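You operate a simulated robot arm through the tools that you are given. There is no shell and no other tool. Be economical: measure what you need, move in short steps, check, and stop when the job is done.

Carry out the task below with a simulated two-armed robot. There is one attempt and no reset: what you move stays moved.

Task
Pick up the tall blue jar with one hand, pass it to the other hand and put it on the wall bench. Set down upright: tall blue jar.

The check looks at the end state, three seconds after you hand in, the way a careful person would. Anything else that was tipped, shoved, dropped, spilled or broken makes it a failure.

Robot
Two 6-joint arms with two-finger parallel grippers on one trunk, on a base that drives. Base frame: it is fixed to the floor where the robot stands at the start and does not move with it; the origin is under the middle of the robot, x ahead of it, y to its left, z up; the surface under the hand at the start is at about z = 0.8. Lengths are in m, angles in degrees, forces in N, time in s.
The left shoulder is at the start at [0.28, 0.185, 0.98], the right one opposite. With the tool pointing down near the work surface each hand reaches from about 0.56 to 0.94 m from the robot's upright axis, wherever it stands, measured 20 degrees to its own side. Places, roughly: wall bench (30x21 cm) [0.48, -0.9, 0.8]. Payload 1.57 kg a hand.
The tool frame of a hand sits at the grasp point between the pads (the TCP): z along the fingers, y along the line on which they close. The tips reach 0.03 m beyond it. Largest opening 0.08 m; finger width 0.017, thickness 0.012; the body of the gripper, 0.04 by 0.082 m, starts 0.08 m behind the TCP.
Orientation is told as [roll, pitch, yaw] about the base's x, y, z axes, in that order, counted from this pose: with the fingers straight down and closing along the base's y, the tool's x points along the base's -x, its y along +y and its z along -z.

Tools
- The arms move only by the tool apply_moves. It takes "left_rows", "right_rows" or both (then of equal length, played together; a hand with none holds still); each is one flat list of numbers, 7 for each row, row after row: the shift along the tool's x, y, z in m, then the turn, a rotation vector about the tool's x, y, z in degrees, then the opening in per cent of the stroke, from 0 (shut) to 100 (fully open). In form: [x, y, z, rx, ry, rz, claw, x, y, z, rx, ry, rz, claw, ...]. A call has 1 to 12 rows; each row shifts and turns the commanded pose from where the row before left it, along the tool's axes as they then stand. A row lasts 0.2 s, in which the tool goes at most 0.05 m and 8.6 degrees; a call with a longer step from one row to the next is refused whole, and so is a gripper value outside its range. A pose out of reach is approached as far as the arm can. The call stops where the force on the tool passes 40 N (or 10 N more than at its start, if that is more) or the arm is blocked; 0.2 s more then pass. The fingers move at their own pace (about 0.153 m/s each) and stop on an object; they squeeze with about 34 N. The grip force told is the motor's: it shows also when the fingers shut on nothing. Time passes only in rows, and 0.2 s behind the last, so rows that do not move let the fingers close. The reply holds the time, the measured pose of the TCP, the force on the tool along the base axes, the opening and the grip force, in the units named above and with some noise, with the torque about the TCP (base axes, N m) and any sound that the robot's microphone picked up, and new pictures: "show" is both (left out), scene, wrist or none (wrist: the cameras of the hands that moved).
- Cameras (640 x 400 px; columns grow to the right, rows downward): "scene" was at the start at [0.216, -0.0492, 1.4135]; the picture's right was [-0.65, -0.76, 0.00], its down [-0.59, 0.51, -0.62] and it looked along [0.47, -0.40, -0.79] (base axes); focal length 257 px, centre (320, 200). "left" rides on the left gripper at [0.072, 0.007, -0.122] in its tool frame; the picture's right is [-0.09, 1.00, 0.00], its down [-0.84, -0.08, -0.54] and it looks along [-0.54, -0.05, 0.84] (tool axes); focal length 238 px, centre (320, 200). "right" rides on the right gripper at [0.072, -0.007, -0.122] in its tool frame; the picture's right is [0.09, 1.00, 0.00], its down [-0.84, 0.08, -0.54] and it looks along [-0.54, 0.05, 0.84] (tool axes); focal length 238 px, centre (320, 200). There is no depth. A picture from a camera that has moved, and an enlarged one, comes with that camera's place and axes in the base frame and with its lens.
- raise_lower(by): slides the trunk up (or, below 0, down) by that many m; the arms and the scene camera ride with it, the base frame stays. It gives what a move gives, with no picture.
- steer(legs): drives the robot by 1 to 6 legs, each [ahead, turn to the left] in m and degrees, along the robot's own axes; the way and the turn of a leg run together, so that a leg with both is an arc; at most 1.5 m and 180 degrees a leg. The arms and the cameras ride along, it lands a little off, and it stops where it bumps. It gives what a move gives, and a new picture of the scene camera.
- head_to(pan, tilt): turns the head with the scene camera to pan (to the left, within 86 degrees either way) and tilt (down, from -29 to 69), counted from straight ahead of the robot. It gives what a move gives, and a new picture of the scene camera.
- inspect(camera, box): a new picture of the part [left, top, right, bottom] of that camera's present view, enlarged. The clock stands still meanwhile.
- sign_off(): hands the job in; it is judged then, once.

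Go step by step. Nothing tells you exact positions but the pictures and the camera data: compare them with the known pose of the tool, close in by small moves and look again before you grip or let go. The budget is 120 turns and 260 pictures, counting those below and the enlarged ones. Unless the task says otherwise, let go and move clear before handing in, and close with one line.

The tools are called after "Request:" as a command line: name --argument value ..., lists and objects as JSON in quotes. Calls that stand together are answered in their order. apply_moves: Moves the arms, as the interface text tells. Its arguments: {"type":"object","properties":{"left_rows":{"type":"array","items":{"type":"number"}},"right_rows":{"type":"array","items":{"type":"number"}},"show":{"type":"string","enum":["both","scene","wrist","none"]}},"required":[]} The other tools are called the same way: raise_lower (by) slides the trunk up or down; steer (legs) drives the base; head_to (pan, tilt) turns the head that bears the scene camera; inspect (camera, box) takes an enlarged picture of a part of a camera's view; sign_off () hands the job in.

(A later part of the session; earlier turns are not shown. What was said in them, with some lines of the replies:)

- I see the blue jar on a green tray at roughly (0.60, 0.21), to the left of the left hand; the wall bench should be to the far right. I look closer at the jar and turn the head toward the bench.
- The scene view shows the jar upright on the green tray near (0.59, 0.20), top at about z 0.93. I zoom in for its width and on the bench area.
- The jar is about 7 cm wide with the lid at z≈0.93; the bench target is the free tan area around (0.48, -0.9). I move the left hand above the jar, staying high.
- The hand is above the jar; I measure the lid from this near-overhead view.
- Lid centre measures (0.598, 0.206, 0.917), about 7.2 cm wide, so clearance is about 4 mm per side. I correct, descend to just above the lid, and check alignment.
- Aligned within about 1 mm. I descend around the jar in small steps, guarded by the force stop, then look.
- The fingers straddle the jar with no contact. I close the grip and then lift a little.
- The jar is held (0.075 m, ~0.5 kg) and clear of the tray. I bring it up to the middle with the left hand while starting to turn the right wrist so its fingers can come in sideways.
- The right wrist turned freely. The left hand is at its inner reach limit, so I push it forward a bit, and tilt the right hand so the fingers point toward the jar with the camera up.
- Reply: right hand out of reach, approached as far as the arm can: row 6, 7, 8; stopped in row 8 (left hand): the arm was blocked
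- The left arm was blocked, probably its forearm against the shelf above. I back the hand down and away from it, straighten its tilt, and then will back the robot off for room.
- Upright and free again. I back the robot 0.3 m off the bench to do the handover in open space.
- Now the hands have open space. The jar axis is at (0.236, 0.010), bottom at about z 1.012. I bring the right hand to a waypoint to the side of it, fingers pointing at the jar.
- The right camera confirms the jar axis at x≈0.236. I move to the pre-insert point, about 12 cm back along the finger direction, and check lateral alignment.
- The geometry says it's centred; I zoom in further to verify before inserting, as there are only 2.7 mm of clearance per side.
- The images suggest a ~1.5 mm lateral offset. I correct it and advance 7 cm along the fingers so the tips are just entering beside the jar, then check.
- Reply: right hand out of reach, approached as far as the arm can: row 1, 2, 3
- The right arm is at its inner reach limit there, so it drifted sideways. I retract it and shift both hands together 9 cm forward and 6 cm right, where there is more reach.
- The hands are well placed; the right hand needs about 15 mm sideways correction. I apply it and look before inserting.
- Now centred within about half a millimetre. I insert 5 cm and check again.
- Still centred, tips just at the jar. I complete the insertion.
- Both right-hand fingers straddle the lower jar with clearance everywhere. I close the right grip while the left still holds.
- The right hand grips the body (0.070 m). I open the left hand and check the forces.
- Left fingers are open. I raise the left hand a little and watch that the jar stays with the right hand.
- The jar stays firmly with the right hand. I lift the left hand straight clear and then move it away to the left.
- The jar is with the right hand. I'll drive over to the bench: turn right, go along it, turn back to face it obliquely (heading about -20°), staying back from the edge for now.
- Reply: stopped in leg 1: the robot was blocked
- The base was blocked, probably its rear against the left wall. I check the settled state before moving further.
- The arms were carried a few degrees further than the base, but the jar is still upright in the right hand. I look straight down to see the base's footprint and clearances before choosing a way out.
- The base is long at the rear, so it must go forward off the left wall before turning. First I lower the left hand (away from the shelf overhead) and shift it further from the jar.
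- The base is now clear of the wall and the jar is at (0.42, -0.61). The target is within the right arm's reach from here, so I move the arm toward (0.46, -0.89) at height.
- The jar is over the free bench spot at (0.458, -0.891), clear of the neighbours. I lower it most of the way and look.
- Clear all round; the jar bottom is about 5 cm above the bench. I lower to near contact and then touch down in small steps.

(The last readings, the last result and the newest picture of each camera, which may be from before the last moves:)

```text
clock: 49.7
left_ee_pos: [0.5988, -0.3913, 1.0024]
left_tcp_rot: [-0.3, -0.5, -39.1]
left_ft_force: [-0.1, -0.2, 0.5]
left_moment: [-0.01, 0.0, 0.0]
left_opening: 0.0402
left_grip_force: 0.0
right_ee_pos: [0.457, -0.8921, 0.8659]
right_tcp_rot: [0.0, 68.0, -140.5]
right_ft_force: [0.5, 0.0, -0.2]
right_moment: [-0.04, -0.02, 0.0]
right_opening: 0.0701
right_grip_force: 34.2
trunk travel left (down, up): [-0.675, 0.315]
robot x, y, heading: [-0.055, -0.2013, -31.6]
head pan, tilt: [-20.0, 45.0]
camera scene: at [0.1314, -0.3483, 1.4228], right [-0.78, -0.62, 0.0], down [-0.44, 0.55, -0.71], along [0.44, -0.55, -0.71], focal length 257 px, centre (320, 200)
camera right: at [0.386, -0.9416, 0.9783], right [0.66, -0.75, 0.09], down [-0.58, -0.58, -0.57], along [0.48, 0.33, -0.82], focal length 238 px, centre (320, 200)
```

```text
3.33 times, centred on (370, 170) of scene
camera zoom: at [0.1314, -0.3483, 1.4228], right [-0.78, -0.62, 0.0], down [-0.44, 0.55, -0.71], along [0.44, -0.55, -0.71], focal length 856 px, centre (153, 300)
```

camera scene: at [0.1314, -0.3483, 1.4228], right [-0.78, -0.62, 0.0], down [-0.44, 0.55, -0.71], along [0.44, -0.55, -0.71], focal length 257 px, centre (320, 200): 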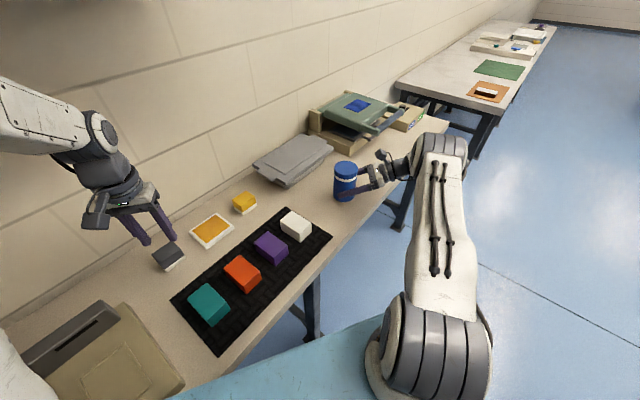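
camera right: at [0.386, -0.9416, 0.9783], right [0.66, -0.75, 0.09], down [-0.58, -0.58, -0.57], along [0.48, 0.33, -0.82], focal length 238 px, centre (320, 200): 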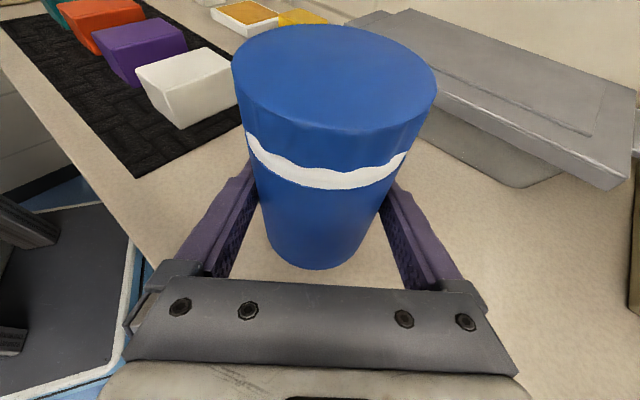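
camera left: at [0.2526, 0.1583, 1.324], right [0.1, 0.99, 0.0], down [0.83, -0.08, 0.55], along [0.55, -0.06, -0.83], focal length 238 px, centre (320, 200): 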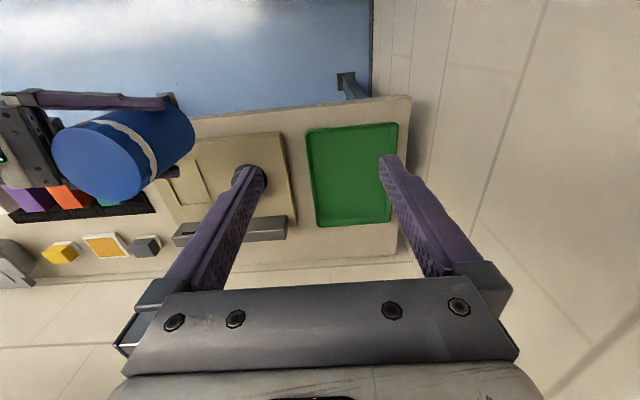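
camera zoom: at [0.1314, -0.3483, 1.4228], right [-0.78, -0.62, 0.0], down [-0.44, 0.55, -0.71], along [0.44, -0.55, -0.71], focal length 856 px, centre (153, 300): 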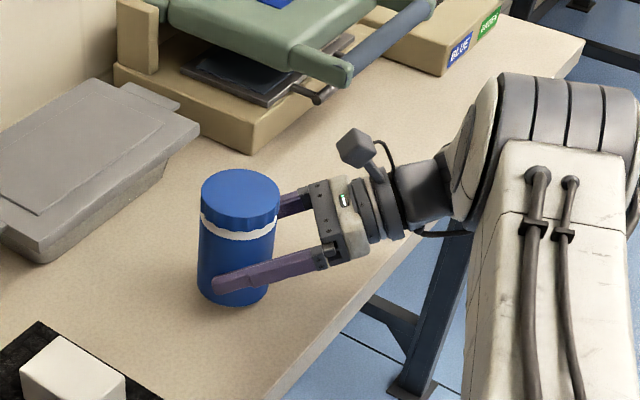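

Bottom about 2 cm above the surface. I go down in small steps, reading the force.

Request:
apply_moves --right_rows '[-0.0046, 0, 0.0019, 0, 0, 0, 0, -0.0046, 0, 0.0019, 0, 0, 0, 0, -0.0037, 0, 0.0015, 0, 0, 0, 0]' --show "none"

Request:
apply_moves --right_rows '[-0.0018, 0, 0.00075, 0, 0, 0, 0, -0.0018, 0, 0.00075, 0, 0, 0, 0]' --show "none"

Request:
inspect --camera "scene" --box '[310, 140, 400, 220]'

```text
clock: 50.5
left_ee_pos: [0.5991, -0.3908, 1.003]
left_tcp_rot: [-0.3, -0.5, -39.1]
left_ft_force: [-0.3, 0.0, -0.5]
left_moment: [0.0, 0.04, 0.01]
left_opening: 0.0399
left_grip_force: 0.0
right_ee_pos: [0.4582, -0.8918, 0.8515]
right_tcp_rot: [0.0, 67.9, -140.6]
right_ft_force: [-0.6, 0.2, 0.2]
right_moment: [-0.02, 0.02, 0.0]
right_opening: 0.0699
right_grip_force: 34.4
trunk travel left (down, up): [-0.675, 0.315]
robot x, y, heading: [-0.0497, -0.1997, -31.6]
head pan, tilt: [-20.0, 45.0]
```

```text
clock: 51.1
left_ee_pos: [0.5991, -0.3922, 1.0032]
left_tcp_rot: [-0.3, -0.6, -39.0]
left_ft_force: [-0.5, 0.1, 1.0]
left_moment: [0.01, 0.03, 0.02]
left_opening: 0.04
left_grip_force: 0.0
right_ee_pos: [0.4585, -0.8899, 0.847]
right_tcp_rot: [0.1, 67.8, -140.6]
right_ft_force: [0.1, -0.6, -0.8]
right_moment: [0.02, -0.01, 0.0]
right_opening: 0.0699
right_grip_force: 33.6
trunk travel left (down, up): [-0.675, 0.315]
robot x, y, heading: [-0.0531, -0.1995, -31.5]
head pan, tilt: [-20.0, 45.0]
```

```text
5.00 times, centred on (355, 180) of scene
camera zoom: at [0.1314, -0.3482, 1.4228], right [-0.78, -0.62, 0.0], down [-0.44, 0.55, -0.71], along [0.44, -0.55, -0.71], focal length 1284 px, centre (145, 300)
```

zoom: 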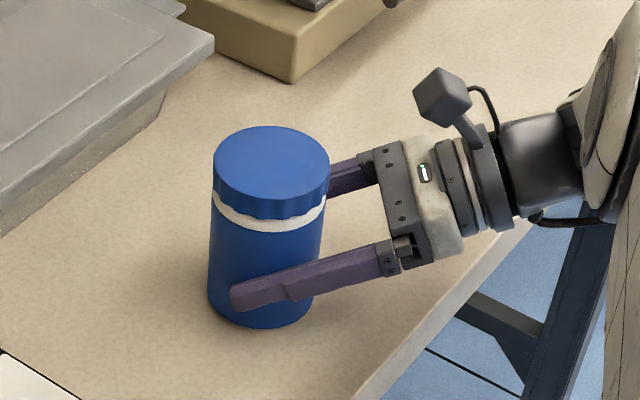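

No contact yet; bottom is a few mm up. I continue in 2 mm steps.

Request:
apply_moves --right_rows '[-0.0018, 0, 0.00075, 0, 0, 0, 0, 0, 0, 0, 0, 0, 0, 0]' --show "none"

Request:
apply_moves --right_rows '[-0.0018, 0, 0.00075, 0, 0, 0, 0, 0, 0, 0, 0, 0, 0, 0]' --show "none"

```text
clock: 51.7
left_ee_pos: [0.5988, -0.3912, 1.0031]
left_tcp_rot: [-0.3, -0.6, -39.2]
left_ft_force: [0.2, -0.2, -1.0]
left_moment: [0.0, -0.02, 0.0]
left_opening: 0.0401
left_grip_force: 0.0
right_ee_pos: [0.4583, -0.8908, 0.8464]
right_tcp_rot: [0.3, 68.0, -140.3]
right_ft_force: [-0.9, 0.2, 7.6]
right_moment: [0.29, 0.24, 0.06]
right_opening: 0.07
right_grip_force: 33.5
trunk travel left (down, up): [-0.675, 0.315]
robot x, y, heading: [-0.0569, -0.2004, -31.6]
head pan, tilt: [-20.0, 45.0]
```

```text
clock: 52.3
left_ee_pos: [0.598, -0.3903, 1.0037]
left_tcp_rot: [-0.3, -0.7, -39.1]
left_ft_force: [0.0, -0.4, 0.4]
left_moment: [-0.01, 0.01, 0.03]
left_opening: 0.0401
left_grip_force: 0.2
right_ee_pos: [0.4594, -0.8911, 0.8465]
right_tcp_rot: [0.7, 68.0, -140.0]
right_ft_force: [-2.1, -2.0, 22.5]
right_moment: [0.43, 0.35, 0.03]
right_opening: 0.0703
right_grip_force: 33.7
trunk travel left (down, up): [-0.675, 0.315]
robot x, y, heading: [-0.0521, -0.1962, -31.6]
head pan, tilt: [-20.0, 45.0]
```

Firm contact with the bench. I ease up 2 mm and open the fingers.

Request:
apply_moves --right_rows '[0.0018, 0, -0.00075, 0, 0, 0, 0, 0, 0, 0, 0, 0, 0, 60, 0, 0, 0, 0, 0, 0, 100, 0, 0, 0, 0, 0, 0, 100, 0, 0, 0, 0, 0, 0, 100]'

Request:
inspect --camera "scene" --box '[310, 140, 400, 220]'

```text
clock: 53.5
left_ee_pos: [0.5995, -0.3918, 1.0026]
left_tcp_rot: [-0.3, -0.7, -39.2]
left_ft_force: [0.6, -0.1, -0.2]
left_moment: [0.0, -0.02, -0.01]
left_opening: 0.0399
left_grip_force: 0.1
right_ee_pos: [0.4573, -0.8912, 0.8461]
right_tcp_rot: [0.0, 67.8, -140.6]
right_ft_force: [0.6, -0.5, -0.2]
right_moment: [-0.02, 0.02, 0.02]
right_opening: 0.0799
right_grip_force: 0.0
trunk travel left (down, up): [-0.675, 0.315]
robot x, y, heading: [-0.0542, -0.1975, -31.8]
head pan, tilt: [-20.0, 45.0]
camera scene: at [0.1312, -0.348, 1.4228], right [-0.78, -0.62, 0.0], down [-0.44, 0.55, -0.71], along [0.44, -0.55, -0.71], focal length 257 px, centre (320, 200)
camera right: at [0.3868, -0.9408, 0.9584], right [0.66, -0.75, 0.09], down [-0.58, -0.58, -0.57], along [0.48, 0.33, -0.82], focal length 238 px, centre (320, 200)
```

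scene: 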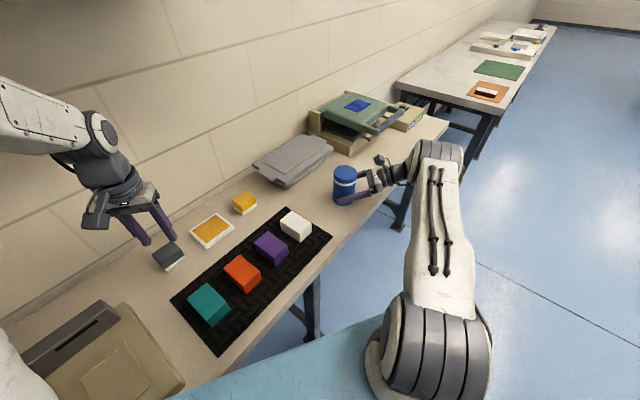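
right: 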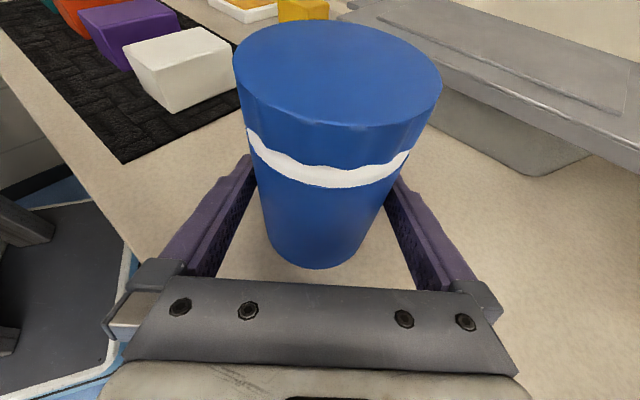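

```text
5.00 times, centred on (355, 180) of scene
camera zoom: at [0.1312, -0.348, 1.4228], right [-0.78, -0.62, 0.0], down [-0.44, 0.55, -0.71], along [0.44, -0.55, -0.71], focal length 1284 px, centre (145, 300)
```

zoom: 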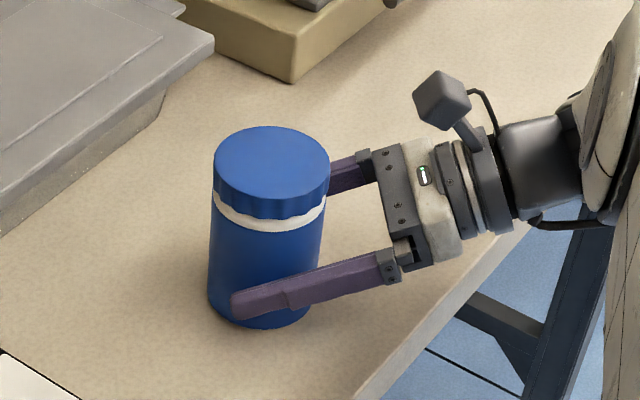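

The jar stands upright by itself. I withdraw the hand horizontally, away from the jar, checking on the way.

Request:
apply_moves --right_rows '[-0.0056, 0, -0.0139, 0, 0, 0, 100, -0.0056, 0, -0.0139, 0, 0, 0, 100, -0.0075, 0, -0.0185, 0, 0, 0, 100, -0.0075, 0, -0.0185, 0, 0, 0, 100, -0.0075, 0, -0.0185, 0, 0, 0, 100, -0.0075, 0, -0.0185, 0, 0, 0, 100, 0, 0, 0, 0, 0, 0, 100]'

```text
clock: 55.1
left_ee_pos: [0.5985, -0.391, 1.0033]
left_tcp_rot: [-0.3, -0.6, -39.1]
left_ft_force: [0.5, 0.1, 0.4]
left_moment: [-0.02, -0.05, 0.01]
left_opening: 0.04
left_grip_force: 0.0
right_ee_pos: [0.374, -0.9606, 0.846]
right_tcp_rot: [0.0, 68.0, -140.6]
right_ft_force: [-0.1, 0.0, -1.0]
right_moment: [-0.01, 0.01, -0.02]
right_opening: 0.0802
right_grip_force: 0.1
trunk travel left (down, up): [-0.675, 0.315]
robot x, y, heading: [-0.0556, -0.2006, -31.6]
head pan, tilt: [-20.0, 45.0]
camera scene: at [0.1312, -0.3481, 1.4228], right [-0.78, -0.62, 0.0], down [-0.44, 0.55, -0.71], along [0.44, -0.55, -0.71], focal length 257 px, centre (320, 200)
camera right: at [0.3019, -1.0108, 0.9587], right [0.66, -0.75, 0.09], down [-0.58, -0.58, -0.57], along [0.48, 0.33, -0.82], focal length 238 px, centre (320, 200)
```

scene: 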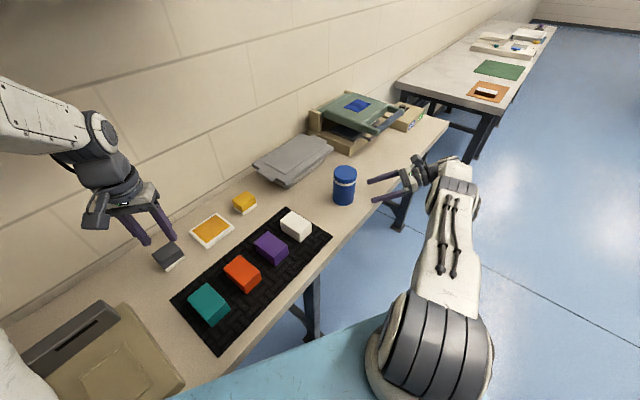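
right: 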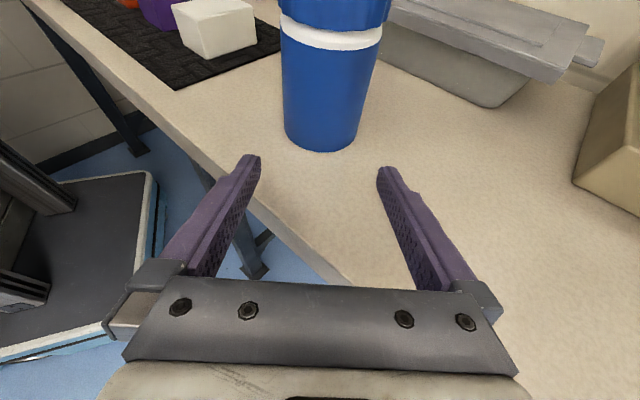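

The jar stands upright and the hand is clear. I lift the hand a little and hand in.

Request:
apply_moves --right_rows '[0.0278, 0, -0.0112, 0, 0, 0, 100, 0.0278, 0, -0.0112, 0, 0, 0, 100, 0, 0, -0.02, 0, 0, 0, 100]' --show "scene"

Request:
inspect --camera "scene" --box '[240, 80, 440, 240]'

```text
clock: 55.9
left_ee_pos: [0.5983, -0.3921, 1.0035]
left_tcp_rot: [-0.3, -0.6, -39.1]
left_ft_force: [0.1, 0.0, 0.0]
left_moment: [0.0, 0.01, 0.02]
left_opening: 0.0398
left_grip_force: 0.0
right_ee_pos: [0.3599, -0.9727, 0.9152]
right_tcp_rot: [0.0, 67.9, -140.5]
right_ft_force: [-0.7, 0.4, -0.2]
right_moment: [0.01, 0.02, 0.02]
right_opening: 0.0803
right_grip_force: 0.2
trunk travel left (down, up): [-0.675, 0.315]
robot x, y, heading: [-0.0545, -0.1995, -31.3]
head pan, tilt: [-20.0, 45.0]
camera scene: at [0.1314, -0.3478, 1.4228], right [-0.78, -0.62, 0.0], down [-0.44, 0.55, -0.71], along [0.44, -0.55, -0.71], focal length 257 px, centre (320, 200)
```

scene: 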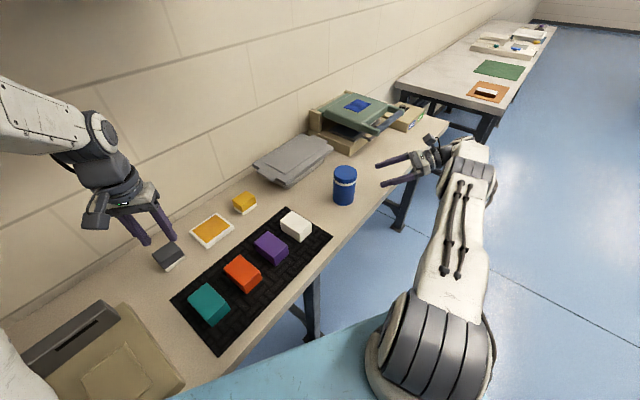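

```text
2.50 times, centred on (340, 160) of scene
camera zoom: at [0.1314, -0.3478, 1.4228], right [-0.78, -0.62, 0.0], down [-0.44, 0.55, -0.71], along [0.44, -0.55, -0.71], focal length 642 px, centre (270, 300)
```

zoom: 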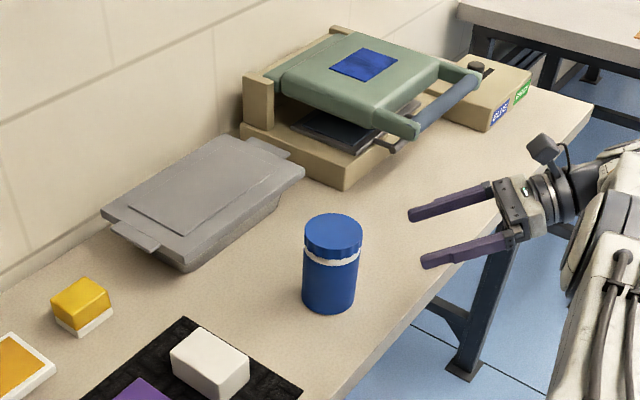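

The jar is upright on the wall bench, both hands are clear, and nothing else has been moved. I hand in.

Request:
sign_off

```text
The job is handed in.
```

The left hand picked up the tall blue jar, passed it to the right hand, and the right hand set it upright on the wall bench at about (0.46, -0.89). Both hands are clear, and the pictures show nothing else tipped or moved.
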